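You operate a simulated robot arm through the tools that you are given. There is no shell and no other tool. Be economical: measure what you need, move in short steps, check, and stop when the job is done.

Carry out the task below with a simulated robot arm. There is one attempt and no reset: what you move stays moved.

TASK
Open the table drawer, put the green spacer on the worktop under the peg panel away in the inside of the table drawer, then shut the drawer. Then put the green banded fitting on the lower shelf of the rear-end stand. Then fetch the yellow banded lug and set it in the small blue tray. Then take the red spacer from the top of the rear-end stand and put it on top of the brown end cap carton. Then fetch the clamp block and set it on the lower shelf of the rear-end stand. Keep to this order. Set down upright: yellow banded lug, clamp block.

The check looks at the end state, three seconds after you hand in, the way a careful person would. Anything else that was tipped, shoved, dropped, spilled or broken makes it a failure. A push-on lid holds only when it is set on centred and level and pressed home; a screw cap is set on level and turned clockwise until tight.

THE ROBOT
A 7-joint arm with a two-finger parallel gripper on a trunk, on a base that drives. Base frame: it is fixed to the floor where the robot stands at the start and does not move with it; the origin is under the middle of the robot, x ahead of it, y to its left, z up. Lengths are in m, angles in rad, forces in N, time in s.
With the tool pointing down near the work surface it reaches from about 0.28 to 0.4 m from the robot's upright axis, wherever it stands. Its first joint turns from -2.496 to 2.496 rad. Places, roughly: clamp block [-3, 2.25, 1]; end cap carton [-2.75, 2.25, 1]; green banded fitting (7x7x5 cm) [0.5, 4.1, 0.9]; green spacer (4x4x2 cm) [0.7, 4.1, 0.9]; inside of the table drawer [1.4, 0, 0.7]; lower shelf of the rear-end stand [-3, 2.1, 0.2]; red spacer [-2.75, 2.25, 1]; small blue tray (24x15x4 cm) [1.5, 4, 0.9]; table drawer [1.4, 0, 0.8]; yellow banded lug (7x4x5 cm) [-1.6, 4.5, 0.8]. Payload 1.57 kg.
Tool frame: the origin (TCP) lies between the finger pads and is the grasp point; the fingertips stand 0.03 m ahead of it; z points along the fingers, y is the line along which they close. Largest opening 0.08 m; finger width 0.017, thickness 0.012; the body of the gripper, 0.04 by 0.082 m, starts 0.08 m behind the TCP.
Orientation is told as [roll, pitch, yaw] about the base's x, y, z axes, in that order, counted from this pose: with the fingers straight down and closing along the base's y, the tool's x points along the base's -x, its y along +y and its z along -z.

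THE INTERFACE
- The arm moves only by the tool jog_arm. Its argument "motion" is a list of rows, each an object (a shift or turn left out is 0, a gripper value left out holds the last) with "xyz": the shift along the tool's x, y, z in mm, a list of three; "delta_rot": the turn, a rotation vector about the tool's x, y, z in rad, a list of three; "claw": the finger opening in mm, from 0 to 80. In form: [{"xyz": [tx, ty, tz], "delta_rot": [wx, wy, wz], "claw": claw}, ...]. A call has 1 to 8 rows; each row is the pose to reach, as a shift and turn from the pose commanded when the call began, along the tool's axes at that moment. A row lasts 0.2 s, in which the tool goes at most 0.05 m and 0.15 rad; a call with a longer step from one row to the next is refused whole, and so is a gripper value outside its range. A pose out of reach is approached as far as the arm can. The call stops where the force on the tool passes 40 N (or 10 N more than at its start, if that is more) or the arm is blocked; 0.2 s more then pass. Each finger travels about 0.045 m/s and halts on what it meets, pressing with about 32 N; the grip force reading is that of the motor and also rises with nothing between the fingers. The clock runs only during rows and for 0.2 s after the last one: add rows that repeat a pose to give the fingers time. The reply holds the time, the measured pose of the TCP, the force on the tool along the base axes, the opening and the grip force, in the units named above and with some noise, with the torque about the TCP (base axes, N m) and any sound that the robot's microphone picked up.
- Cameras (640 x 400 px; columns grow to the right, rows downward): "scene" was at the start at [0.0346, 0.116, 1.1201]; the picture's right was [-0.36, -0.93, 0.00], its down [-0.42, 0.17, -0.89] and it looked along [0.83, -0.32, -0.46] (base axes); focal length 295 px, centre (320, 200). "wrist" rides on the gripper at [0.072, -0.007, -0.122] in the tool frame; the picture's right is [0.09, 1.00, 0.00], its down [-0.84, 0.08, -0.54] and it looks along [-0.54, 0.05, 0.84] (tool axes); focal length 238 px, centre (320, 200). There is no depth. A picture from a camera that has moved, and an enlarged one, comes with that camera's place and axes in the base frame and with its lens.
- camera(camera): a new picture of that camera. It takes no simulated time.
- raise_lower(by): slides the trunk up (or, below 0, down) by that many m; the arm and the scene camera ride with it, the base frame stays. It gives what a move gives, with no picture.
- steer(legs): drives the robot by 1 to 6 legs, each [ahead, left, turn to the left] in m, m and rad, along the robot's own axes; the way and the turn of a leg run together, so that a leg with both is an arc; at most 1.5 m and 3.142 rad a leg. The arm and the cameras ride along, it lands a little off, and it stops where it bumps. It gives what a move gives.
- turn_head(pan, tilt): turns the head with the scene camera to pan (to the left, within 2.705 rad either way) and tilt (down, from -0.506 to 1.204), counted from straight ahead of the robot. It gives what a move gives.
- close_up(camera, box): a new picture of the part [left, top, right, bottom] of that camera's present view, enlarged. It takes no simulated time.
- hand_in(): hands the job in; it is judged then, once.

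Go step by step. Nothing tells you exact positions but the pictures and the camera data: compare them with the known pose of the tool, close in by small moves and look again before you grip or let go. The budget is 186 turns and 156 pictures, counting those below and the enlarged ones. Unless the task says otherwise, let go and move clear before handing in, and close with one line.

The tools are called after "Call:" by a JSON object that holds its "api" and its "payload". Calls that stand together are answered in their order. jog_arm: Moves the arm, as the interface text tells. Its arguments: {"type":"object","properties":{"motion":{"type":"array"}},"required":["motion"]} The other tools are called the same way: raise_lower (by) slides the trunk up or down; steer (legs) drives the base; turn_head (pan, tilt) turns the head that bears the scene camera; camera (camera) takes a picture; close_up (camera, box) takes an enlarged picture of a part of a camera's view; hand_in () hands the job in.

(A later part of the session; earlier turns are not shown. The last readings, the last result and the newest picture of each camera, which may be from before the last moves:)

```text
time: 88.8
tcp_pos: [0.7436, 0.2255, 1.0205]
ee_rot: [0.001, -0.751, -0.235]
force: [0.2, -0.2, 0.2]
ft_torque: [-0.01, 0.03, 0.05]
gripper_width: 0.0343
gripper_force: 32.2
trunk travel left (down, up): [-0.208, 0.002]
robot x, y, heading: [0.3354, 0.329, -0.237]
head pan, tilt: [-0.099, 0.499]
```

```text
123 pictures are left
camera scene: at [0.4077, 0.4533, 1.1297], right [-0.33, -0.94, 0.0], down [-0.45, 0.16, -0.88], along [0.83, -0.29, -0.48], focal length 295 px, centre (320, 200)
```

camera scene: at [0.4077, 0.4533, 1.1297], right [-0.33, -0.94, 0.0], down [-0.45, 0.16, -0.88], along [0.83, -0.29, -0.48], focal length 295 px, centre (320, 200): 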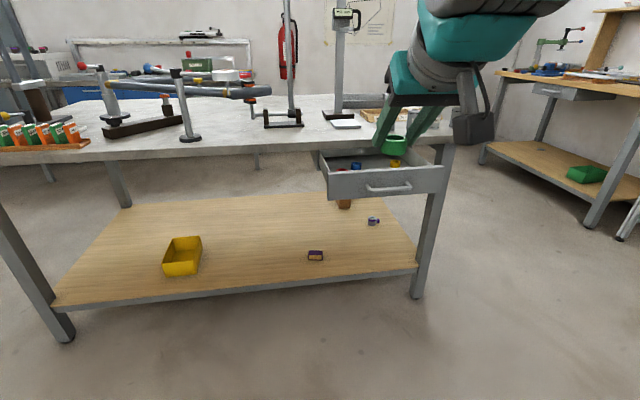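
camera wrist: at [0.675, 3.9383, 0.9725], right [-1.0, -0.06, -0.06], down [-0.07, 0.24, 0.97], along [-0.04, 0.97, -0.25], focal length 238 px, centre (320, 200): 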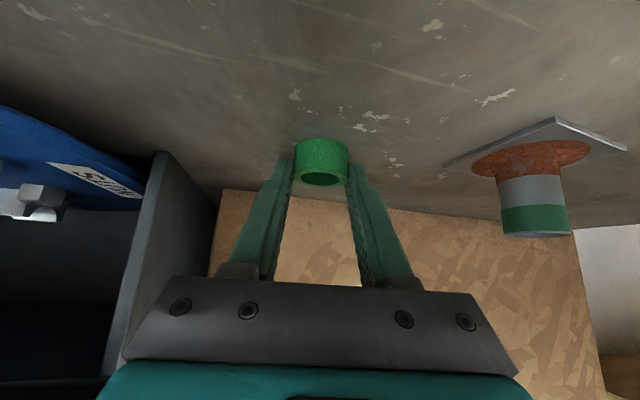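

Turning to square up and moving over in front of the drawer, then I'll look inside it from above.

Call:
{"api": "steer", "payload": {"legs": [[0, 0, 0.053], [0.1, -0.156, 0]]}}

Call:
{"api": "camera", "payload": {"camera": "wrist"}}

Call:
{"api": "close_up", "payload": {"camera": "scene", "box": [280, 80, 480, 205]}}

```text
time: 90.8
tcp_pos: [0.8181, 0.0792, 1.0215]
ee_rot: [0.002, -0.751, -0.184]
force: [-0.2, 0.3, 0.1]
ft_torque: [-0.01, 0.03, 0.0]
gripper_width: 0.0344
gripper_force: 32.4
trunk travel left (down, up): [-0.208, 0.002]
robot x, y, heading: [0.4063, 0.1598, -0.184]
head pan, tilt: [-0.099, 0.499]
```

```text
122 pictures are left
camera wrist: at [0.683, 0.0969, 1.062], right [0.11, 0.99, -0.06], down [0.25, 0.03, 0.97], along [0.96, -0.13, -0.25], focal length 238 px, centre (320, 200)
```

wrist: 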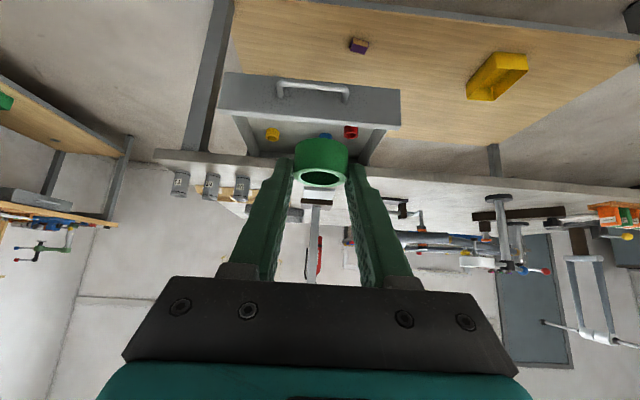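

```text
3.20 times, centred on (380, 142) of scene
camera zoom: at [0.4714, 0.2893, 1.1298], right [-0.28, -0.96, 0.0], down [-0.46, 0.13, -0.88], along [0.84, -0.25, -0.48], focal length 945 px, centre (128, 384)
```

zoom: 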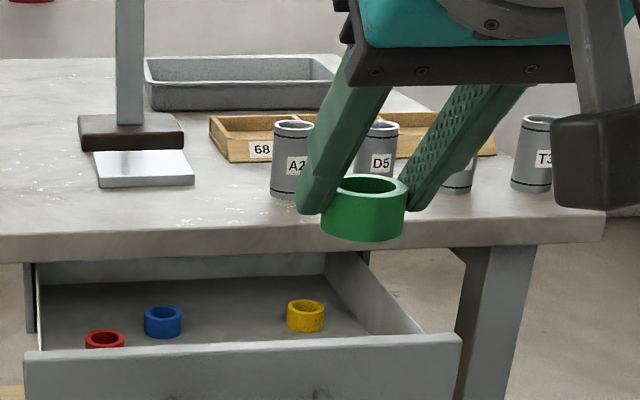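

The drawer holds red, blue and yellow rings; a free spot is at about (1.125, -0.03). I'll reduce the tilt to 0.4, lower a little and extend, then check before driving over the drawer.

Call:
{"api": "jog_arm", "payload": {"motion": [{"xyz": [10, 0, 40], "delta_rot": [0, 0.12, 0]}, {"xyz": [20, 0, 80], "delta_rot": [0, 0.24, 0]}, {"xyz": [31, 0, 121], "delta_rot": [0, 0.35, 0]}, {"xyz": [31, 0, 121], "delta_rot": [0, 0.35, 0]}]}}

```text
time: 91.8
tcp_pos: [0.8783, 0.0684, 0.9103]
ee_rot: [0.001, -0.4, -0.182]
force: [-0.5, -0.1, -0.4]
ft_torque: [-0.03, 0.03, 0.02]
gripper_width: 0.0344
gripper_force: 32.2
trunk travel left (down, up): [-0.208, 0.002]
robot x, y, heading: [0.4041, 0.1601, -0.183]
head pan, tilt: [-0.099, 0.499]
```

Now drive over the drawer at z≈0.91.

Call:
{"api": "steer", "payload": {"legs": [[0, -0.052, 0], [0.255, 0, 0]]}}

Call:
{"api": "camera", "payload": {"camera": "scene"}}

Call:
{"api": "camera", "payload": {"camera": "wrist"}}

```text
time: 94.1
tcp_pos: [1.1174, -0.0307, 0.9099]
ee_rot: [0.002, -0.399, -0.183]
force: [0.1, 0.2, 0.1]
ft_torque: [0.04, 0.01, -0.02]
gripper_width: 0.034
gripper_force: 32.2
trunk travel left (down, up): [-0.208, 0.002]
robot x, y, heading: [0.6424, 0.0567, -0.187]
head pan, tilt: [-0.099, 0.499]
```

```text
120 pictures are left
camera scene: at [0.7101, 0.1911, 1.1298], right [-0.28, -0.96, 0.0], down [-0.46, 0.13, -0.88], along [0.84, -0.25, -0.48], focal length 295 px, centre (320, 200)
```

scene: 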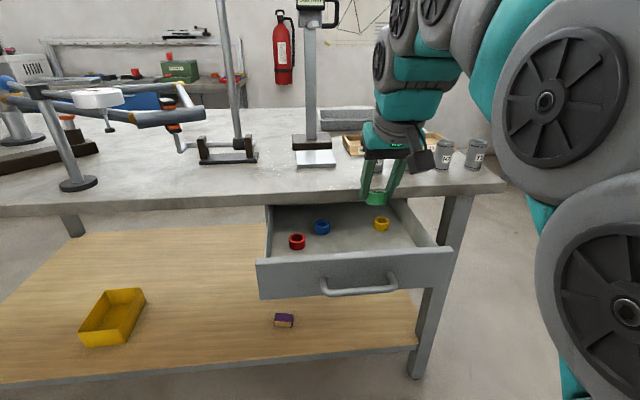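

```text
119 pictures are left
camera wrist: at [1.0027, -0.0169, 0.9956], right [0.1, 0.99, -0.03], down [0.56, -0.03, 0.83], along [0.82, -0.1, -0.56], focal length 238 px, centre (320, 200)
```

wrist: 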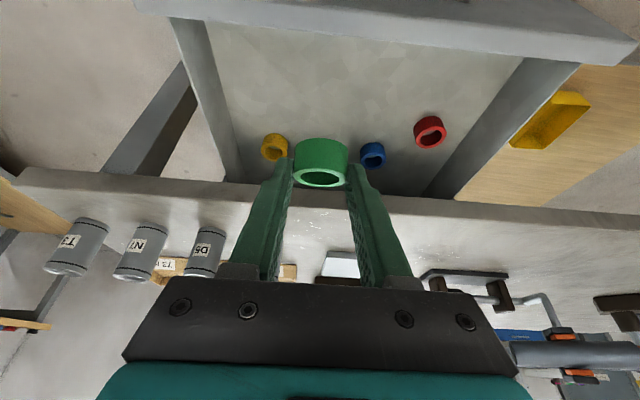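

The drawer front rim is only ~5 cm behind the TCP, so I shift 35 mm deeper, then lower with the trunk.

Call:
{"api": "jog_arm", "payload": {"motion": [{"xyz": [-16, 4, 7]}, {"xyz": [-32, 8, 14]}, {"xyz": [-32, 8, 14]}]}}

Call:
{"api": "raise_lower", "payload": {"by": -0.09}}

Call:
{"api": "camera", "payload": {"camera": "scene"}}

Call:
{"api": "camera", "payload": {"camera": "wrist"}}

```text
time: 94.9
tcp_pos: [1.1518, -0.0282, 0.9101]
ee_rot: [0.003, -0.4, -0.183]
force: [-0.4, 0.6, -1.0]
ft_torque: [-0.01, -0.03, 0.01]
gripper_width: 0.0341
gripper_force: 32.2
trunk travel left (down, up): [-0.208, 0.002]
robot x, y, heading: [0.6432, 0.0599, -0.181]
head pan, tilt: [-0.099, 0.499]
```

```text
time: 96.2
tcp_pos: [1.1526, -0.0288, 0.8192]
ee_rot: [0.001, -0.399, -0.182]
force: [0.0, 0.7, -0.7]
ft_torque: [-0.01, 0.01, 0.01]
gripper_width: 0.0344
gripper_force: 32.1
trunk travel left (down, up): [-0.118, 0.092]
robot x, y, heading: [0.6433, 0.0639, -0.184]
head pan, tilt: [-0.099, 0.499]
```

```text
118 pictures are left
camera scene: at [0.7101, 0.1911, 1.0398], right [-0.28, -0.96, 0.0], down [-0.46, 0.13, -0.88], along [0.84, -0.25, -0.48], focal length 295 px, centre (320, 200)
```

scene: 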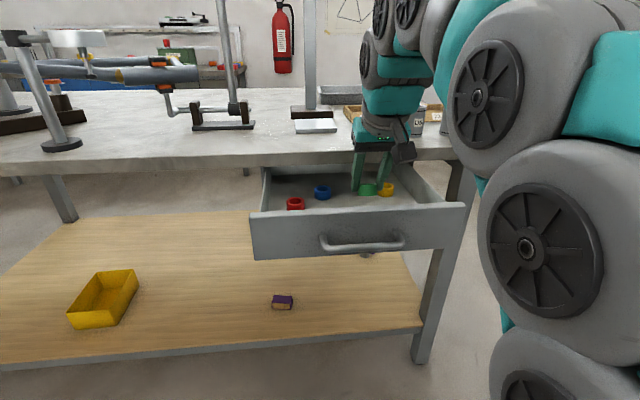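

```text
117 pictures are left
camera wrist: at [1.0373, -0.0149, 0.9054], right [0.1, 0.99, -0.03], down [0.56, -0.03, 0.83], along [0.82, -0.1, -0.56], focal length 238 px, centre (320, 200)
```

wrist: 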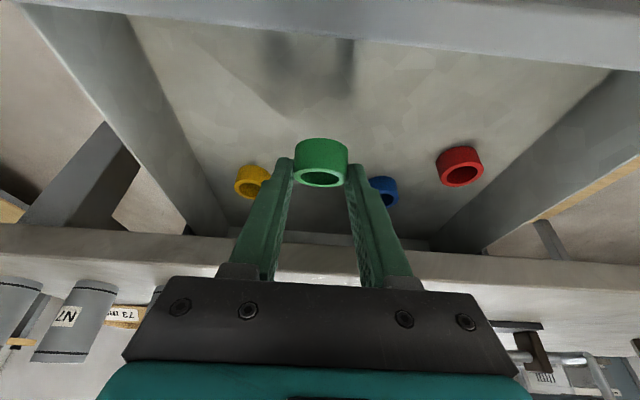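

The ring is inside the drawer above bare floor. Lowering gently until contact.

Call:
{"api": "jog_arm", "payload": {"motion": [{"xyz": [3.9, 0, 9.2]}, {"xyz": [7.8, 0, 18.4]}, {"xyz": [9.7, 0, 23]}, {"xyz": [9.7, 0, 23]}]}}

Call:
{"api": "camera", "payload": {"camera": "wrist"}}

Call:
{"api": "close_up", "payload": {"camera": "scene", "box": [240, 120, 480, 270]}}

```text
time: 97.2
tcp_pos: [1.1508, -0.0279, 0.7957]
ee_rot: [0.002, -0.399, -0.183]
force: [-0.6, -0.8, -0.2]
ft_torque: [0.0, 0.01, 0.02]
gripper_width: 0.0342
gripper_force: 32.0
trunk travel left (down, up): [-0.118, 0.092]
robot x, y, heading: [0.6482, 0.0627, -0.182]
head pan, tilt: [-0.099, 0.499]
```

```text
116 pictures are left
camera wrist: at [1.0368, -0.0147, 0.8803], right [0.1, 0.99, -0.03], down [0.56, -0.03, 0.83], along [0.82, -0.1, -0.56], focal length 238 px, centre (320, 200)
```

wrist: 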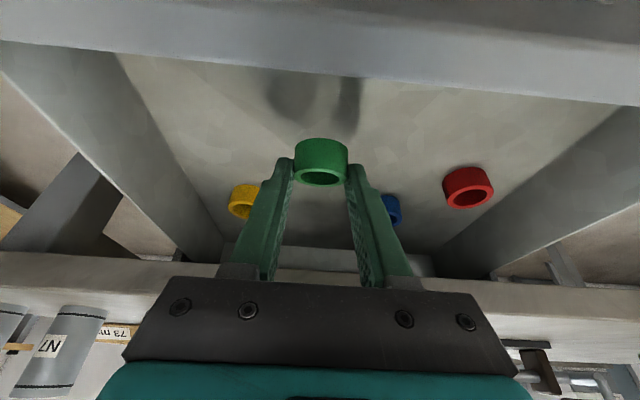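

```text
2.67 times, centred on (360, 195) of scene
camera zoom: at [0.7101, 0.1911, 1.0398], right [-0.28, -0.96, 0.0], down [-0.46, 0.13, -0.88], along [0.84, -0.25, -0.48], focal length 788 px, centre (213, 213)
```

zoom: 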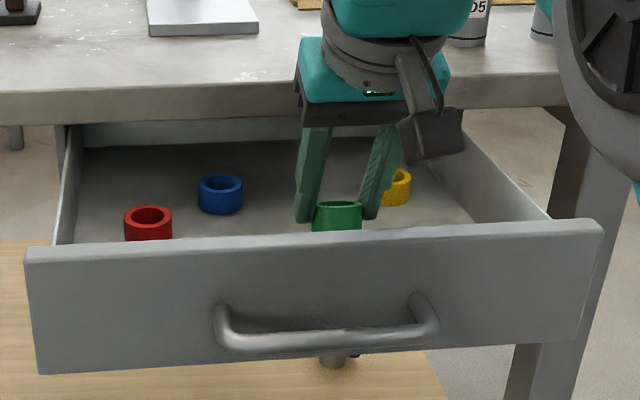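

Drawer floor is near z≈0.73, so about 20 mm more to go; I continue with force watch.

Call:
{"api": "jog_arm", "payload": {"motion": [{"xyz": [3.9, 0, 9.2]}, {"xyz": [7.4, 0, 17.5]}, {"xyz": [7.4, 0, 17.5]}]}}

Call:
{"api": "close_up", "payload": {"camera": "scene", "box": [240, 120, 480, 270]}}

Call:
{"api": "camera", "payload": {"camera": "wrist"}}

```text
time: 98.0
tcp_pos: [1.1517, -0.0278, 0.7773]
ee_rot: [0.0, -0.4, -0.184]
force: [0.4, -0.2, 5.5]
ft_torque: [-0.04, -0.14, 0.01]
gripper_width: 0.034
gripper_force: 32.1
trunk travel left (down, up): [-0.118, 0.092]
robot x, y, heading: [0.6443, 0.0601, -0.186]
head pan, tilt: [-0.099, 0.499]
```

```text
2.67 times, centred on (360, 195) of scene
camera zoom: at [0.71, 0.1911, 1.0399], right [-0.28, -0.96, 0.0], down [-0.46, 0.13, -0.88], along [0.84, -0.25, -0.48], focal length 788 px, centre (213, 213)
```

zoom: 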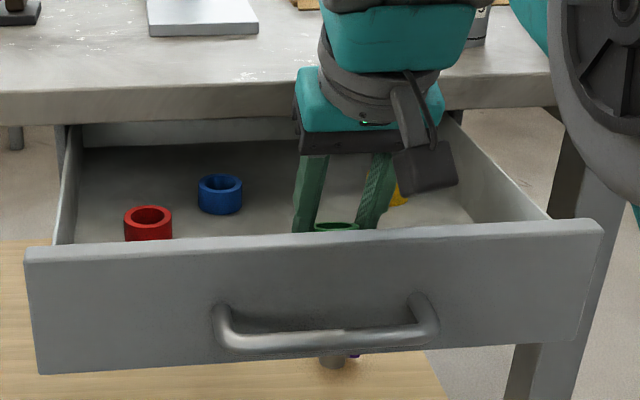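

```text
113 pictures are left
camera wrist: at [1.0375, -0.0146, 0.8619], right [0.1, 0.99, -0.03], down [0.56, -0.03, 0.83], along [0.82, -0.1, -0.56], focal length 238 px, centre (320, 200)
```

wrist: 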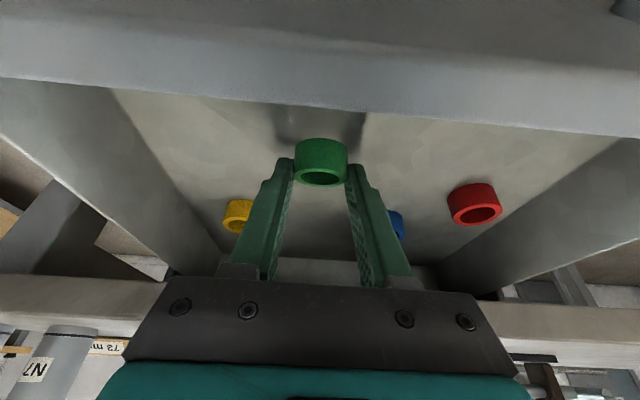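

Contact felt (5.5 N). Release and lift straight up.

Call:
{"api": "jog_arm", "payload": {"motion": [{"claw": 40}, {"claw": 50}, {"claw": 56}, {"claw": 56}]}}

Call:
{"api": "raise_lower", "payload": {"by": 0.09}}

Call:
{"api": "camera", "payload": {"camera": "wrist"}}

```text
time: 99.0
tcp_pos: [1.1527, -0.0273, 0.7763]
ee_rot: [0.003, -0.4, -0.183]
force: [0.4, -1.2, -0.2]
ft_torque: [0.01, -0.02, -0.05]
gripper_width: 0.056
gripper_force: 0.1
trunk travel left (down, up): [-0.118, 0.092]
robot x, y, heading: [0.6443, 0.0578, -0.187]
head pan, tilt: [-0.099, 0.499]
```

```text
time: 100.2
tcp_pos: [1.1531, -0.0273, 0.8664]
ee_rot: [0.001, -0.4, -0.183]
force: [0.9, -0.4, 0.1]
ft_torque: [0.01, 0.0, 0.0]
gripper_width: 0.0558
gripper_force: 0.0
trunk travel left (down, up): [-0.208, 0.002]
robot x, y, heading: [0.6442, 0.0611, -0.186]
head pan, tilt: [-0.099, 0.499]
```

```text
112 pictures are left
camera wrist: at [1.0375, -0.0145, 0.9516], right [0.1, 0.99, -0.03], down [0.56, -0.03, 0.83], along [0.82, -0.1, -0.56], focal length 238 px, centre (320, 200)
```

wrist: 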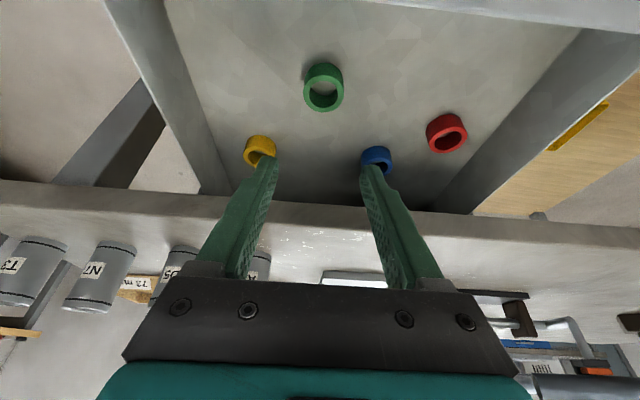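

The green ring lies flat in the drawer. I lift, back out, close the fingers and line up in front of the handle to push the drawer shut.

Call:
{"api": "jog_arm", "payload": {"motion": [{"xyz": [-8, 0, -18], "claw": 56}, {"xyz": [-15.5, 0, -37], "claw": 56}]}}

Call:
{"api": "steer", "payload": {"legs": [[-0.28, 0, 0], [0, 0.045, 0]]}}

Call:
{"api": "jog_arm", "payload": {"motion": [{"delta_rot": [0, 0.1, 0], "claw": 40}, {"delta_rot": [0, 0.1, 0], "claw": 20}, {"delta_rot": [0, 0.1, 0], "claw": 0}, {"delta_rot": [0, 0.1, 0], "claw": 0}, {"delta_rot": [0, 0.1, 0], "claw": 0}]}}

Call:
{"api": "raise_lower", "payload": {"by": -0.115}}

Call:
{"api": "camera", "payload": {"camera": "scene"}}

Call:
{"api": "camera", "payload": {"camera": "wrist"}}

```text
time: 100.8
tcp_pos: [1.1523, -0.0284, 0.906]
ee_rot: [0.002, -0.402, -0.185]
force: [0.0, -0.1, -0.1]
ft_torque: [0.01, 0.04, -0.03]
gripper_width: 0.0561
gripper_force: 0.0
trunk travel left (down, up): [-0.208, 0.002]
robot x, y, heading: [0.6458, 0.0596, -0.186]
head pan, tilt: [-0.099, 0.499]
```

```text
time: 103.3
tcp_pos: [0.8833, 0.0669, 0.9067]
ee_rot: [0.002, -0.4, -0.184]
force: [-0.3, -0.1, -0.1]
ft_torque: [0.01, -0.01, 0.0]
gripper_width: 0.056
gripper_force: 0.1
trunk travel left (down, up): [-0.208, 0.002]
robot x, y, heading: [0.3727, 0.1564, -0.187]
head pan, tilt: [-0.099, 0.499]
```

```text
time: 104.5
tcp_pos: [0.8837, 0.0675, 0.9073]
ee_rot: [0.002, -0.301, -0.183]
force: [0.4, -0.4, 0.4]
ft_torque: [0.0, -0.01, -0.01]
gripper_width: 0.0002
gripper_force: 21.4
trunk travel left (down, up): [-0.208, 0.002]
robot x, y, heading: [0.3764, 0.155, -0.183]
head pan, tilt: [-0.099, 0.499]
```

```text
time: 105.9
tcp_pos: [0.8836, 0.0675, 0.7922]
ee_rot: [0.002, -0.3, -0.183]
force: [0.0, -0.3, -0.2]
ft_torque: [-0.02, 0.01, 0.01]
gripper_width: 0.0
gripper_force: 21.5
trunk travel left (down, up): [-0.093, 0.117]
robot x, y, heading: [0.3767, 0.1592, -0.187]
head pan, tilt: [-0.099, 0.499]
```

```text
111 pictures are left
camera scene: at [0.4416, 0.2875, 1.0148], right [-0.28, -0.96, 0.0], down [-0.46, 0.13, -0.88], along [0.84, -0.25, -0.48], focal length 295 px, centre (320, 200)
```

scene: 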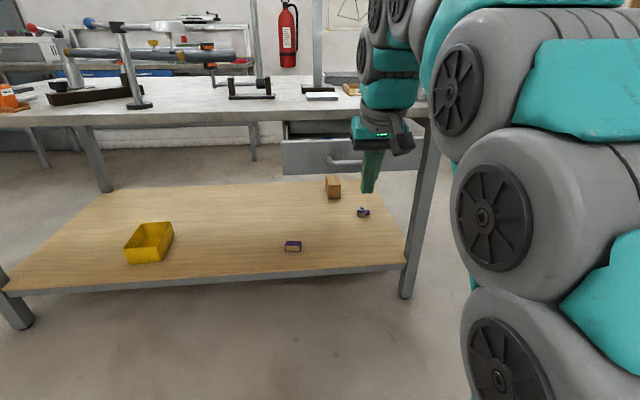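

```text
110 pictures are left
camera wrist: at [0.7782, 0.0795, 0.8876], right [0.09, 1.0, -0.03], down [0.64, -0.04, 0.77], along [0.76, -0.09, -0.64], focal length 238 px, centre (320, 200)
```

wrist: 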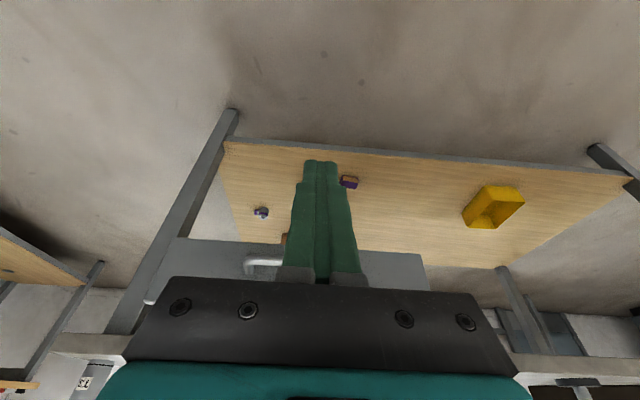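

Fingers are lined up with the drawer's centre at handle height. Lower 1 cm more and push forward.

Call:
{"api": "raise_lower", "payload": {"by": -0.012}}

Call:
{"api": "steer", "payload": {"legs": [[0.18, -0.01, 0]]}}

Call:
{"api": "camera", "payload": {"camera": "scene"}}

```text
time: 106.5
tcp_pos: [0.8843, 0.0672, 0.7796]
ee_rot: [0.001, -0.299, -0.184]
force: [-0.2, 0.5, -0.2]
ft_torque: [0.0, 0.01, 0.0]
gripper_width: 0.0
gripper_force: 21.2
trunk travel left (down, up): [-0.081, 0.129]
robot x, y, heading: [0.376, 0.1567, -0.186]
head pan, tilt: [-0.099, 0.499]
```

```text
time: 108.0
tcp_pos: [1.0574, 0.0267, 0.7795]
ee_rot: [0.001, -0.301, -0.181]
force: [0.5, 0.4, 0.4]
ft_torque: [-0.03, -0.02, -0.02]
gripper_width: 0.0001
gripper_force: 21.3
trunk travel left (down, up): [-0.081, 0.129]
robot x, y, heading: [0.5495, 0.1143, -0.182]
head pan, tilt: [-0.099, 0.499]
```

```text
109 pictures are left
camera scene: at [0.6137, 0.2453, 1.0028], right [-0.28, -0.96, 0.0], down [-0.46, 0.13, -0.88], along [0.84, -0.24, -0.48], focal length 295 px, centre (320, 200)
```

scene: 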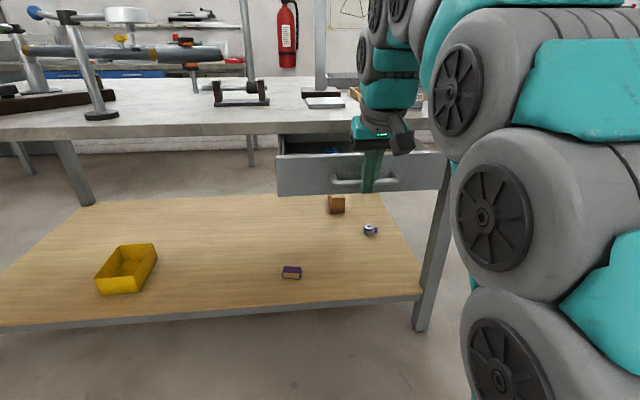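

Contact is about to happen; continue pushing 0.14 m.

Call:
{"api": "steer", "payload": {"legs": [[0.14, 0, 0]]}}

Call:
{"api": "close_up", "payload": {"camera": "scene", "box": [240, 80, 480, 230]}}

```text
time: 109.4
tcp_pos: [1.1947, -0.0015, 0.7795]
ee_rot: [0.002, -0.3, -0.185]
force: [0.5, 0.5, -0.1]
ft_torque: [0.01, -0.01, 0.0]
gripper_width: 0.0
gripper_force: 21.6
trunk travel left (down, up): [-0.081, 0.129]
robot x, y, heading: [0.6823, 0.0921, -0.183]
head pan, tilt: [-0.099, 0.499]
```

```text
2.67 times, centred on (360, 155) of scene
camera zoom: at [0.7523, 0.2194, 1.0028], right [-0.28, -0.96, 0.0], down [-0.46, 0.13, -0.88], along [0.84, -0.25, -0.48], focal length 788 px, centre (213, 320)
```

zoom: 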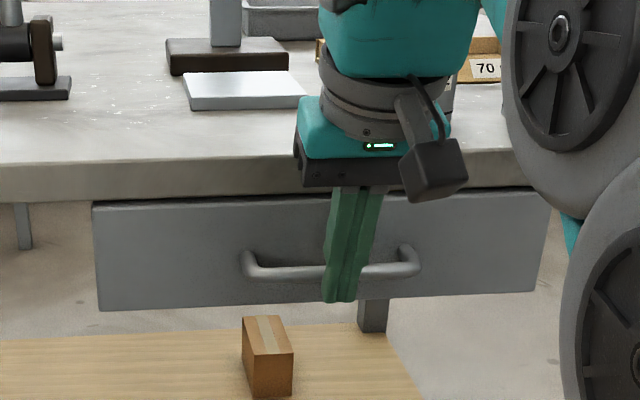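

Almost shut. Push the last bit gently.

Call:
{"api": "steer", "payload": {"legs": [[0.02, 0, 0]]}}

Call:
{"api": "close_up", "payload": {"camera": "scene", "box": [240, 80, 480, 230]}}

```text
time: 110.2
tcp_pos: [1.2142, -0.0045, 0.7796]
ee_rot: [0.001, -0.3, -0.183]
force: [-0.5, -0.2, 0.4]
ft_torque: [-0.02, -0.01, 0.01]
gripper_width: 0.0001
gripper_force: 21.0
trunk travel left (down, up): [-0.081, 0.129]
robot x, y, heading: [0.7057, 0.0835, -0.184]
head pan, tilt: [-0.099, 0.499]
```

```text
2.67 times, centred on (360, 155) of scene
camera zoom: at [0.7724, 0.2156, 1.0028], right [-0.28, -0.96, 0.0], down [-0.46, 0.13, -0.88], along [0.84, -0.25, -0.48], focal length 788 px, centre (213, 320)
```

zoom: 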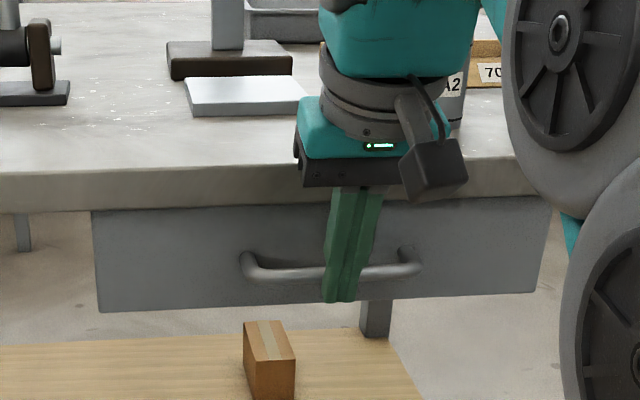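

Still no resistance; I push further with the arm so the force limit will tell when it's shut.

Call:
{"api": "jog_arm", "payload": {"motion": [{"xyz": [-7.6, 0, 2.4]}, {"xyz": [-15.3, 0, 4.7]}, {"xyz": [-22.9, 0, 7.1]}, {"xyz": [-22.9, 0, 7.1]}]}}

Call:
{"api": "close_up", "payload": {"camera": "scene", "box": [240, 80, 480, 230]}}

```text
time: 110.6
tcp_pos: [1.2163, -0.0045, 0.7779]
ee_rot: [0.002, -0.289, -0.185]
force: [-11.6, 1.8, 1.5]
ft_torque: [0.1, 0.15, 0.06]
gripper_width: 0.0001
gripper_force: 21.3
trunk travel left (down, up): [-0.081, 0.129]
robot x, y, heading: [0.7037, 0.0859, -0.186]
head pan, tilt: [-0.099, 0.499]
stopped in row 2: the force on the tool passed its limit at 54 N (the readings are from after the stop); the commanded pose is now the measured one
```

```text
2.67 times, centred on (360, 155) of scene
camera zoom: at [0.7714, 0.2158, 1.0028], right [-0.28, -0.96, 0.0], down [-0.46, 0.13, -0.88], along [0.84, -0.25, -0.48], focal length 788 px, centre (213, 320)
```

zoom: 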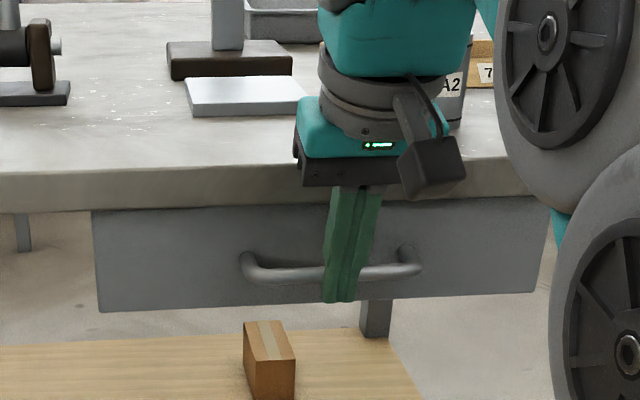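

The drawer is firmly shut. Next the green banded fitting: back off, raise, tilt the tool again, and drive back to the peg-panel worktop.

Call:
{"api": "steer", "payload": {"legs": [[-0.32, 0, 0]]}}

Call:
{"api": "raise_lower", "payload": {"by": 0.128}}

Call:
{"api": "jog_arm", "payload": {"motion": [{"xyz": [14, 0, -33], "delta_rot": [0, -0.115, 0], "claw": 20}, {"xyz": [28, 0, -66], "delta_rot": [0, -0.23, 0], "claw": 40}, {"xyz": [42, 0, -98], "delta_rot": [0, -0.345, 0], "claw": 60}, {"xyz": [55, 0, -131], "delta_rot": [0, -0.46, 0], "claw": 80}, {"xyz": [55, 0, -131], "delta_rot": [0, -0.46, 0], "claw": 80}]}}

Call:
{"api": "steer", "payload": {"legs": [[0, 0, 1.755], [1.3, -0.69, 0], [1.45, 0, 0], [0.5, 0, 0], [0, 0.53, 0]]}}

Call:
{"api": "turn_head", "payload": {"pan": 0.0, "tilt": 0.7}}

Call:
{"api": "camera", "payload": {"camera": "scene"}}

Call:
{"api": "camera", "payload": {"camera": "wrist"}}

```text
time: 112.7
tcp_pos: [0.9032, 0.0545, 0.7783]
ee_rot: [0.001, -0.288, -0.181]
force: [0.1, 0.5, -0.3]
ft_torque: [0.0, 0.03, 0.0]
gripper_width: 0.0
gripper_force: 21.4
trunk travel left (down, up): [-0.081, 0.129]
robot x, y, heading: [0.3889, 0.1439, -0.18]
head pan, tilt: [-0.099, 0.499]
```

```text
time: 114.3
tcp_pos: [0.9018, 0.0551, 0.9065]
ee_rot: [0.003, -0.291, -0.182]
force: [1.3, 0.0, 0.6]
ft_torque: [0.01, -0.01, 0.01]
gripper_width: 0.0
gripper_force: 21.2
trunk travel left (down, up): [-0.209, 0.001]
robot x, y, heading: [0.3901, 0.1444, -0.18]
head pan, tilt: [-0.099, 0.499]
```

```text
time: 115.5
tcp_pos: [0.8143, 0.0705, 1.0159]
ee_rot: [0.002, -0.753, -0.185]
force: [-0.3, -0.7, 0.2]
ft_torque: [0.02, 0.01, 0.01]
gripper_width: 0.08
gripper_force: 0.0
trunk travel left (down, up): [-0.209, 0.001]
robot x, y, heading: [0.3901, 0.144, -0.182]
head pan, tilt: [-0.099, 0.499]
```

```text
time: 139.1
tcp_pos: [0.582, 3.8401, 1.0153]
ee_rot: [0.002, -0.75, 1.543]
force: [0.6, 0.0, 0.3]
ft_torque: [0.0, -0.02, 0.0]
gripper_width: 0.0802
gripper_force: 0.0
trunk travel left (down, up): [-0.209, 0.001]
robot x, y, heading: [0.5737, 3.4085, 1.546]
head pan, tilt: [-0.099, 0.499]
```

```text
time: 139.8
tcp_pos: [0.5832, 3.8404, 1.0158]
ee_rot: [0.002, -0.752, 1.544]
force: [0.6, -0.4, 0.1]
ft_torque: [0.04, 0.04, 0.0]
gripper_width: 0.08
gripper_force: 0.0
trunk travel left (down, up): [-0.209, 0.001]
robot x, y, heading: [0.5741, 3.4122, 1.548]
head pan, tilt: [0.0, 0.7]
```

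```text
105 pictures are left
camera scene: at [0.4249, 3.4488, 1.1131], right [1.0, -0.03, 0.0], down [-0.02, -0.64, -0.77], along [0.02, 0.77, -0.64], focal length 295 px, centre (320, 200)
```

scene: 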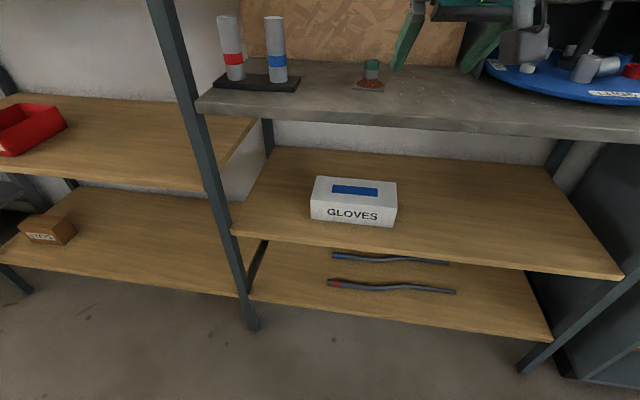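

```text
104 pictures are left
camera wrist: at [0.5841, 3.7044, 1.0569], right [-1.0, -0.04, -0.06], down [-0.07, 0.24, 0.97], along [-0.03, 0.97, -0.25], focal length 238 px, centre (320, 200)
```

wrist: 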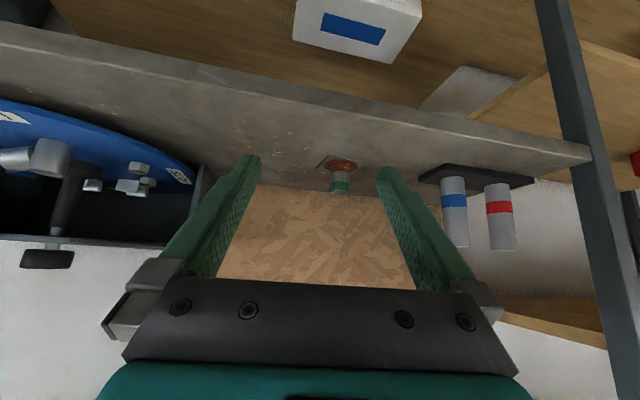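

The fitting is at roughly (0.546, 4.09). I'll square up, move closer and look again.

Call:
{"api": "steer", "payload": {"legs": [[0, 0, 0.025], [0.1, 0.025, 0]]}}

Call:
{"api": "jog_arm", "payload": {"motion": [{"xyz": [-30, 0, 28]}, {"xyz": [-59, 0, 55]}, {"xyz": [-80, 0, 75]}]}}

Call:
{"api": "camera", "payload": {"camera": "wrist"}}

```text
time: 141.3
tcp_pos: [0.5458, 3.9407, 1.0157]
ee_rot: [0.002, -0.75, 1.569]
force: [0.5, -0.1, 0.2]
ft_torque: [0.03, 0.01, -0.01]
gripper_width: 0.0799
gripper_force: 0.0
trunk travel left (down, up): [-0.209, 0.001]
robot x, y, heading: [0.5531, 3.5127, 1.568]
head pan, tilt: [0.0, 0.7]
```

```text
time: 142.1
tcp_pos: [0.5451, 4.049, 1.0158]
ee_rot: [0.004, -0.754, 1.57]
force: [0.1, 0.5, 0.2]
ft_torque: [-0.02, -0.01, 0.0]
gripper_width: 0.08
gripper_force: 0.1
trunk travel left (down, up): [-0.209, 0.001]
robot x, y, heading: [0.5484, 3.5152, 1.572]
head pan, tilt: [0.0, 0.7]
```

```text
103 pictures are left
camera wrist: at [0.5504, 3.9128, 1.0567], right [-1.0, -0.07, -0.06], down [-0.08, 0.24, 0.97], along [-0.05, 0.97, -0.24], focal length 238 px, centre (320, 200)
```

wrist: 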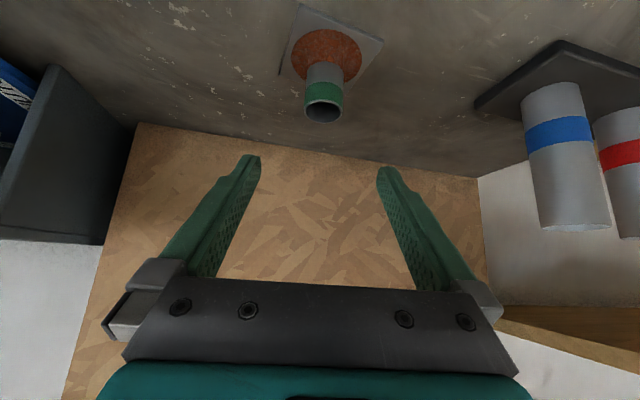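

Pipe axis at (0.543, 4.068), well centred. Descend around the tube and close.

Call:
{"api": "jog_arm", "payload": {"motion": [{"xyz": [14, 1, 19]}, {"xyz": [28, 2, 38]}, {"xyz": [42.6, 2.5, 57.4]}, {"xyz": [42.6, 2.5, 57.4]}]}}

Call:
{"api": "camera", "payload": {"camera": "wrist"}}

Call:
{"api": "close_up", "payload": {"camera": "scene", "box": [280, 0, 480, 125]}}

```text
time: 143.1
tcp_pos: [0.542, 4.0571, 0.9442]
ee_rot: [0.004, -0.751, 1.567]
force: [-0.1, 1.2, 0.1]
ft_torque: [-0.03, -0.02, 0.0]
gripper_width: 0.0802
gripper_force: 0.0
trunk travel left (down, up): [-0.209, 0.001]
robot x, y, heading: [0.549, 3.5096, 1.569]
head pan, tilt: [0.0, 0.7]
```

```text
102 pictures are left
camera wrist: at [0.547, 3.921, 0.9847], right [-1.0, -0.07, -0.06], down [-0.08, 0.24, 0.97], along [-0.05, 0.97, -0.25], focal length 238 px, centre (320, 200)
```

wrist: 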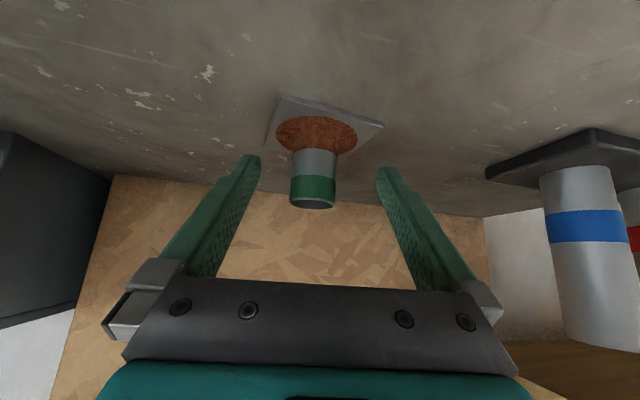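

```text
3.20 times, centred on (380, 62) of scene
camera zoom: at [0.3991, 3.5447, 1.1131], right [1.0, 0.0, 0.0], down [0.0, -0.64, -0.76], along [0.0, 0.76, -0.64], focal length 945 px, centre (128, 640)
```

zoom: 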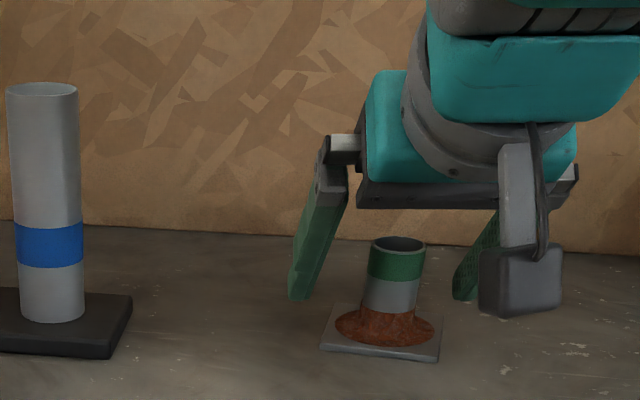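

Tube stands between the fingers. Close.

Call:
{"api": "jog_arm", "payload": {"motion": [{"claw": 60}, {"claw": 45}, {"claw": 30}, {"claw": 15}, {"claw": 15}, {"claw": 15}, {"claw": 15}]}}

Call:
{"api": "close_up", "payload": {"camera": "wrist", "box": [200, 80, 440, 230]}}

```text
time: 144.7
tcp_pos: [0.5417, 4.057, 0.9432]
ee_rot: [0.003, -0.75, 1.568]
force: [0.0, 0.0, 0.5]
ft_torque: [-0.03, -0.03, 0.0]
gripper_width: 0.027
gripper_force: 32.3
trunk travel left (down, up): [-0.209, 0.001]
robot x, y, heading: [0.5499, 3.508, 1.57]
head pan, tilt: [0.0, 0.7]
```

```text
2.67 times, centred on (320, 155) of wrist
camera zoom: at [0.547, 3.921, 0.9846], right [-1.0, -0.07, -0.06], down [-0.08, 0.24, 0.97], along [-0.05, 0.97, -0.25], focal length 636 px, centre (320, 320)
```

zoom: 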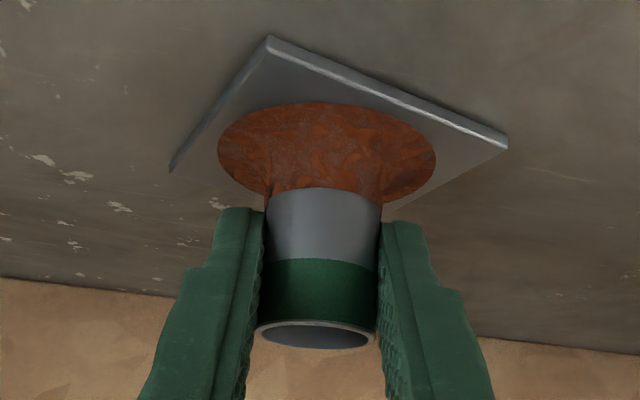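

Gripped at 27 mm. Lift, retract, and look toward the rear-end stand (to my left/behind).

Call:
{"api": "jog_arm", "payload": {"motion": [{"xyz": [-20, 0, -22]}, {"xyz": [-41, 0, -44]}, {"xyz": [-58, 0, -62]}, {"xyz": [-28, 0, -90]}, {"xyz": [2, 0, -118]}, {"xyz": [32, 0, -146]}, {"xyz": [58, 0, -172]}]}}

Call:
{"api": "steer", "payload": {"legs": [[-0.12, 0, 0]]}}

Call:
{"api": "turn_head", "payload": {"pan": 1.7, "tilt": 0.4}}

Call:
{"api": "camera", "payload": {"camera": "scene"}}

```text
time: 146.3
tcp_pos: [0.5458, 3.8969, 1.0307]
ee_rot: [0.003, -0.752, 1.568]
force: [-0.5, 0.4, -2.3]
ft_torque: [-0.05, 0.01, 0.01]
gripper_width: 0.0276
gripper_force: 32.2
trunk travel left (down, up): [-0.209, 0.001]
robot x, y, heading: [0.5517, 3.5144, 1.568]
head pan, tilt: [0.0, 0.7]
```

```text
time: 147.6
tcp_pos: [0.5452, 3.7804, 1.0318]
ee_rot: [0.003, -0.751, 1.569]
force: [0.4, 0.2, -1.8]
ft_torque: [-0.05, 0.03, -0.01]
gripper_width: 0.0277
gripper_force: 32.0
trunk travel left (down, up): [-0.209, 0.001]
robot x, y, heading: [0.5505, 3.3907, 1.568]
head pan, tilt: [0.0, 0.7]
```

```text
time: 149.3
tcp_pos: [0.5456, 3.7797, 1.0305]
ee_rot: [0.004, -0.751, 1.568]
force: [0.6, -0.3, -0.5]
ft_torque: [-0.01, -0.01, 0.02]
gripper_width: 0.0276
gripper_force: 31.7
trunk travel left (down, up): [-0.209, 0.001]
robot x, y, heading: [0.5462, 3.3941, 1.573]
head pan, tilt: [1.7, 0.4]
```

```text
99 pictures are left
camera scene: at [0.3067, 3.3306, 1.1393], right [-0.12, 0.99, 0.0], down [0.39, 0.05, -0.92], along [-0.91, -0.11, -0.4], focal length 295 px, centre (320, 200)
```

scene: 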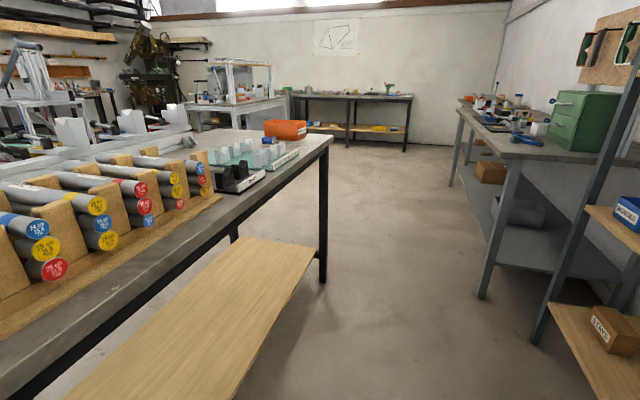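

I see a corridor running to -x between the tube table (corner near (-1.06, 3.2)) and the right bench (leg near (-1.07, 4.06)); the white-framed stand is beyond, left. I'll turn and drive through the middle.

Call:
{"api": "steer", "payload": {"legs": [[-0.08, 0, 0], [0, 0, 1.57], [0.9, -0.31, 0], [1.25, 0, 0]]}}

Call:
{"api": "turn_head", "payload": {"pan": 0.5, "tilt": 0.4}}

Call:
{"api": "camera", "payload": {"camera": "scene"}}

```text
time: 164.7
tcp_pos: [-1.9803, 3.5929, 1.0311]
ee_rot: [0.005, -0.752, -3.136]
force: [0.3, 0.1, -2.0]
ft_torque: [-0.04, -0.02, 0.05]
gripper_width: 0.0278
gripper_force: 32.2
trunk travel left (down, up): [-0.209, 0.001]
robot x, y, heading: [-1.5919, 3.6014, -3.136]
head pan, tilt: [1.7, 0.4]
```

```text
time: 166.1
tcp_pos: [-1.9801, 3.594, 1.0316]
ee_rot: [0.002, -0.749, -3.138]
force: [0.2, -0.2, -1.8]
ft_torque: [-0.03, -0.02, 0.0]
gripper_width: 0.0279
gripper_force: 32.0
trunk travel left (down, up): [-0.209, 0.001]
robot x, y, heading: [-1.5951, 3.603, -3.133]
head pan, tilt: [0.499, 0.4]
```

```text
98 pictures are left
camera scene: at [-1.6227, 3.4062, 1.1399], right [-0.48, 0.87, 0.0], down [0.34, 0.19, -0.92], along [-0.81, -0.45, -0.39], focal length 295 px, centre (320, 200)
```

scene: 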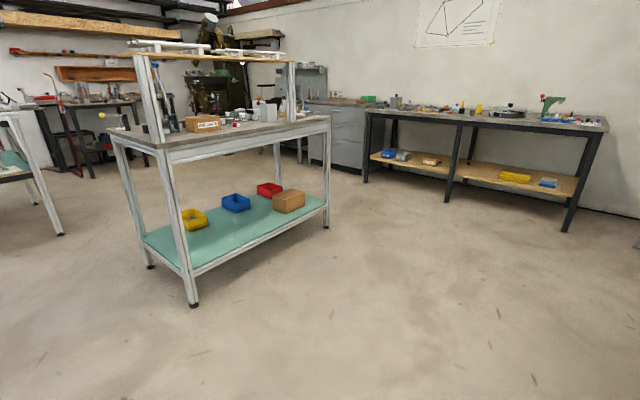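

The stand is clear: its front edge runs about (-2.39, 2.20) to (-3.54, 2.40), lower shelf at z≈0.2 with bins and a carton, and free room front-centre near (-2.85, 2.1). First I test here in open space how low the arm can go with this tilt.

Call:
{"api": "raise_lower", "payload": {"by": -0.2}}

Call:
{"api": "jog_arm", "payload": {"motion": [{"xyz": [15, 0, 46]}, {"xyz": [30, 0, 92]}, {"xyz": [60, 0, 125]}, {"xyz": [90, 0, 158]}, {"xyz": [120, 0, 191]}, {"xyz": [150, 0, 224]}, {"xyz": [180, 0, 257]}, {"xyz": [210, 0, 290]}]}}

```text
time: 168.2
tcp_pos: [-1.9803, 3.594, 0.8317]
ee_rot: [0.005, -0.749, -3.136]
force: [-0.2, -0.2, -1.7]
ft_torque: [-0.02, -0.02, -0.02]
gripper_width: 0.0275
gripper_force: 31.8
trunk travel left (down, up): [-0.009, 0.201]
robot x, y, heading: [-1.5972, 3.5976, -3.139]
head pan, tilt: [0.499, 0.4]
```

```text
time: 170.0
tcp_pos: [-2.0445, 3.5911, 0.503]
ee_rot: [0.002, -0.747, -3.136]
force: [0.0, -0.2, -1.9]
ft_torque: [-0.02, 0.01, -0.02]
gripper_width: 0.0273
gripper_force: 31.8
out of reach, approached as far as the arm can: row 8
trunk travel left (down, up): [-0.009, 0.201]
robot x, y, heading: [-1.5902, 3.604, -3.139]
head pan, tilt: [0.499, 0.4]
```

At this tilt the limit is z≈0.50. I'll test the reach with the tool straight down.

Call:
{"api": "jog_arm", "payload": {"motion": [{"delta_rot": [0, 0.15, 0]}, {"xyz": [20, 0, 0], "delta_rot": [0, 0.3, 0]}, {"xyz": [40, 0, 0], "delta_rot": [0, 0.45, 0]}, {"xyz": [60, 0, 20], "delta_rot": [0, 0.6, 0]}, {"xyz": [80, 0, 50], "delta_rot": [0, 0.75, 0]}, {"xyz": [110, 0, 80], "delta_rot": [0, 0.75, 0]}, {"xyz": [140, 0, 110], "delta_rot": [0, 0.75, 0]}, {"xyz": [170, 0, 140], "delta_rot": [0, 0.75, 0]}]}}

Call:
{"api": "camera", "payload": {"camera": "wrist"}}

```text
time: 171.8
tcp_pos: [-2.016, 3.5902, 0.2833]
ee_rot: [0.002, 0.0, -3.135]
force: [0.6, 0.7, -1.8]
ft_torque: [0.04, 0.02, 0.02]
gripper_width: 0.0277
gripper_force: 31.7
trunk travel left (down, up): [-0.009, 0.201]
robot x, y, heading: [-1.5913, 3.6004, -3.132]
head pan, tilt: [0.499, 0.4]
```

```text
97 pictures are left
camera wrist: at [-1.9458, 3.5975, 0.406], right [0.1, -0.99, 0.0], down [-0.84, -0.08, 0.54], along [-0.54, -0.06, -0.84], focal length 238 px, centre (320, 200)
```

wrist: 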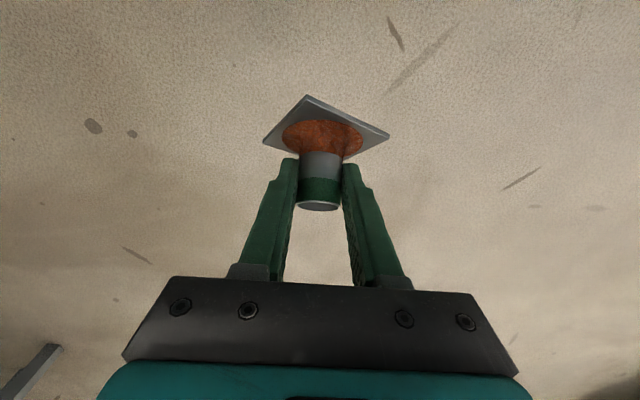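

The vertical tool gets to z≈0.28 easily. Test with a 0.4 tilt at the needed height.

Call:
{"api": "jog_arm", "payload": {"motion": [{"xyz": [0, 0, 10], "delta_rot": [0, -0.13, 0]}, {"xyz": [0, 0, 20], "delta_rot": [0, -0.26, 0]}, {"xyz": [0, 0, 35], "delta_rot": [0, -0.4, 0]}, {"xyz": [0, 0, 35], "delta_rot": [0, -0.4, 0]}]}}

```text
time: 172.8
tcp_pos: [-2.0802, 3.5914, 0.2679]
ee_rot: [0.002, -0.398, -3.133]
force: [0.9, 0.1, -2.4]
ft_torque: [0.01, 0.06, 0.04]
gripper_width: 0.0276
gripper_force: 32.1
out of reach, approached as far as the arm can: row 2, 3, 4
trunk travel left (down, up): [-0.009, 0.201]
robot x, y, heading: [-1.5887, 3.6022, -3.138]
head pan, tilt: [0.499, 0.4]
```

Let me probe a bit further out and lower at this tilt.

Call:
{"api": "jog_arm", "payload": {"motion": [{"xyz": [-18, 0, 35]}, {"xyz": [-18, 0, 35]}]}}

```text
time: 173.4
tcp_pos: [-2.1111, 3.59, 0.2414]
ee_rot: [0.003, -0.4, -3.135]
force: [-0.2, -0.5, -1.7]
ft_torque: [-0.01, 0.0, -0.02]
gripper_width: 0.0275
gripper_force: 32.0
trunk travel left (down, up): [-0.009, 0.201]
robot x, y, heading: [-1.5926, 3.602, -3.135]
head pan, tilt: [0.499, 0.4]
```

That works. Probe more tilt further out.

Call:
{"api": "jog_arm", "payload": {"motion": [{"xyz": [-30, 0, 13], "delta_rot": [0, -0.12, 0]}, {"xyz": [-60, 0, 25], "delta_rot": [0, -0.24, 0]}, {"xyz": [-78, 0, 33], "delta_rot": [0, -0.35, 0]}, {"xyz": [-78, 0, 33], "delta_rot": [0, -0.35, 0]}]}}

```text
time: 174.4
tcp_pos: [-2.1955, 3.5875, 0.2436]
ee_rot: [0.004, -0.751, -3.136]
force: [-0.1, -0.4, -1.9]
ft_torque: [-0.04, -0.06, -0.01]
gripper_width: 0.0278
gripper_force: 31.8
trunk travel left (down, up): [-0.009, 0.201]
robot x, y, heading: [-1.5902, 3.5999, -3.136]
head pan, tilt: [0.499, 0.4]
```

With 0.6 m reach the 0.75 tilt works right at shelf height, so the fitting can be set down flat. I raise slightly, and drive to face the stand.

Call:
{"api": "raise_lower", "payload": {"by": 0.12}}

Call:
{"api": "steer", "payload": {"legs": [[1.09, 0.35, 0], [0, 0, 1.394]]}}

Call:
{"api": "turn_head", "payload": {"pan": 0.0, "tilt": 0.6}}

Call:
{"api": "camera", "payload": {"camera": "scene"}}

Call:
{"api": "camera", "payload": {"camera": "wrist"}}

```text
time: 175.9
tcp_pos: [-2.1954, 3.5877, 0.3634]
ee_rot: [0.006, -0.75, -3.136]
force: [-0.1, 0.4, -0.7]
ft_torque: [0.01, -0.02, 0.01]
gripper_width: 0.0276
gripper_force: 31.9
trunk travel left (down, up): [-0.129, 0.081]
robot x, y, heading: [-1.5899, 3.6037, -3.137]
head pan, tilt: [0.499, 0.4]
```

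```text
time: 185.1
tcp_pos: [-2.7539, 2.6401, 0.3618]
ee_rot: [0.005, -0.751, -1.748]
force: [0.1, 0.0, -1.0]
ft_torque: [-0.01, -0.01, -0.02]
gripper_width: 0.0274
gripper_force: 31.7
trunk travel left (down, up): [-0.129, 0.081]
robot x, y, heading: [-2.6595, 3.2348, -1.751]
head pan, tilt: [0.499, 0.4]
```

```text
time: 186.0
tcp_pos: [-2.7535, 2.6394, 0.3626]
ee_rot: [0.004, -0.751, -1.748]
force: [0.3, -0.3, -0.6]
ft_torque: [0.01, -0.01, -0.03]
gripper_width: 0.0274
gripper_force: 32.0
trunk travel left (down, up): [-0.129, 0.081]
robot x, y, heading: [-2.6571, 3.2346, -1.754]
head pan, tilt: [0.0, 0.6]
```

```text
96 pictures are left
camera scene: at [-2.5166, 3.1702, 1.0417], right [-0.98, 0.18, 0.0], down [0.1, 0.56, -0.83], along [-0.15, -0.81, -0.56], focal length 295 px, centre (320, 200)
```

scene: 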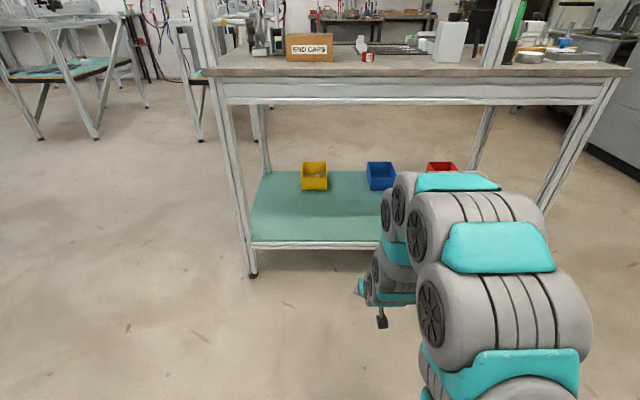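

```text
95 pictures are left
camera wrist: at [-2.7384, 2.7743, 0.404], right [0.99, -0.11, -0.06], down [0.03, -0.25, 0.97], along [-0.12, -0.96, -0.25], focal length 238 px, centre (320, 200)
```

wrist: 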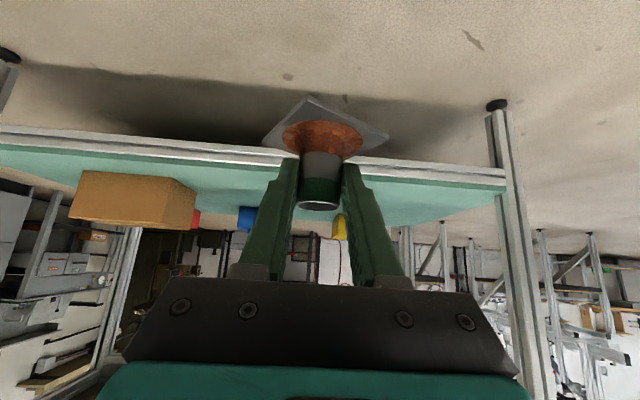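

The shelf top is at z≈0.195; bins sit at the back, so I'll place the fitting at about (-2.65, 2.17). Moving left and partway in.

Call:
{"api": "steer", "payload": {"legs": [[0, 0.185, 0], [0.34, 0, 0]]}}

Call:
{"api": "camera", "payload": {"camera": "scene"}}

Call:
{"api": "camera", "payload": {"camera": "wrist"}}

```text
time: 189.4
tcp_pos: [-2.6309, 2.2714, 0.3635]
ee_rot: [0.003, -0.751, -1.748]
force: [0.8, -0.3, -1.9]
ft_torque: [0.01, 0.03, -0.02]
gripper_width: 0.0277
gripper_force: 32.3
trunk travel left (down, up): [-0.129, 0.081]
robot x, y, heading: [-2.5337, 2.8647, -1.75]
head pan, tilt: [0.0, 0.6]
```

```text
94 pictures are left
camera scene: at [-2.3933, 2.8022, 1.0417], right [-0.98, 0.18, 0.0], down [0.1, 0.56, -0.82], along [-0.15, -0.81, -0.57], focal length 295 px, centre (320, 200)
```

scene: 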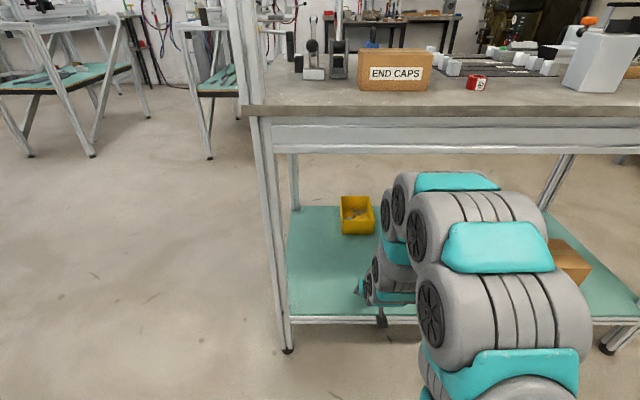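

```text
93 pictures are left
camera wrist: at [-2.6151, 2.4063, 0.404], right [0.99, -0.11, -0.06], down [0.03, -0.25, 0.97], along [-0.12, -0.96, -0.25], focal length 238 px, centre (320, 200)
```

wrist: 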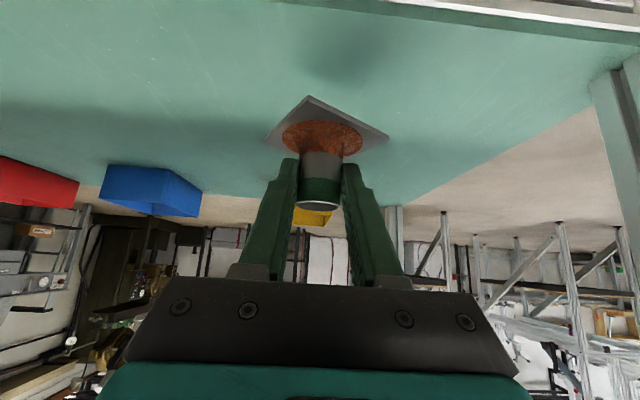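

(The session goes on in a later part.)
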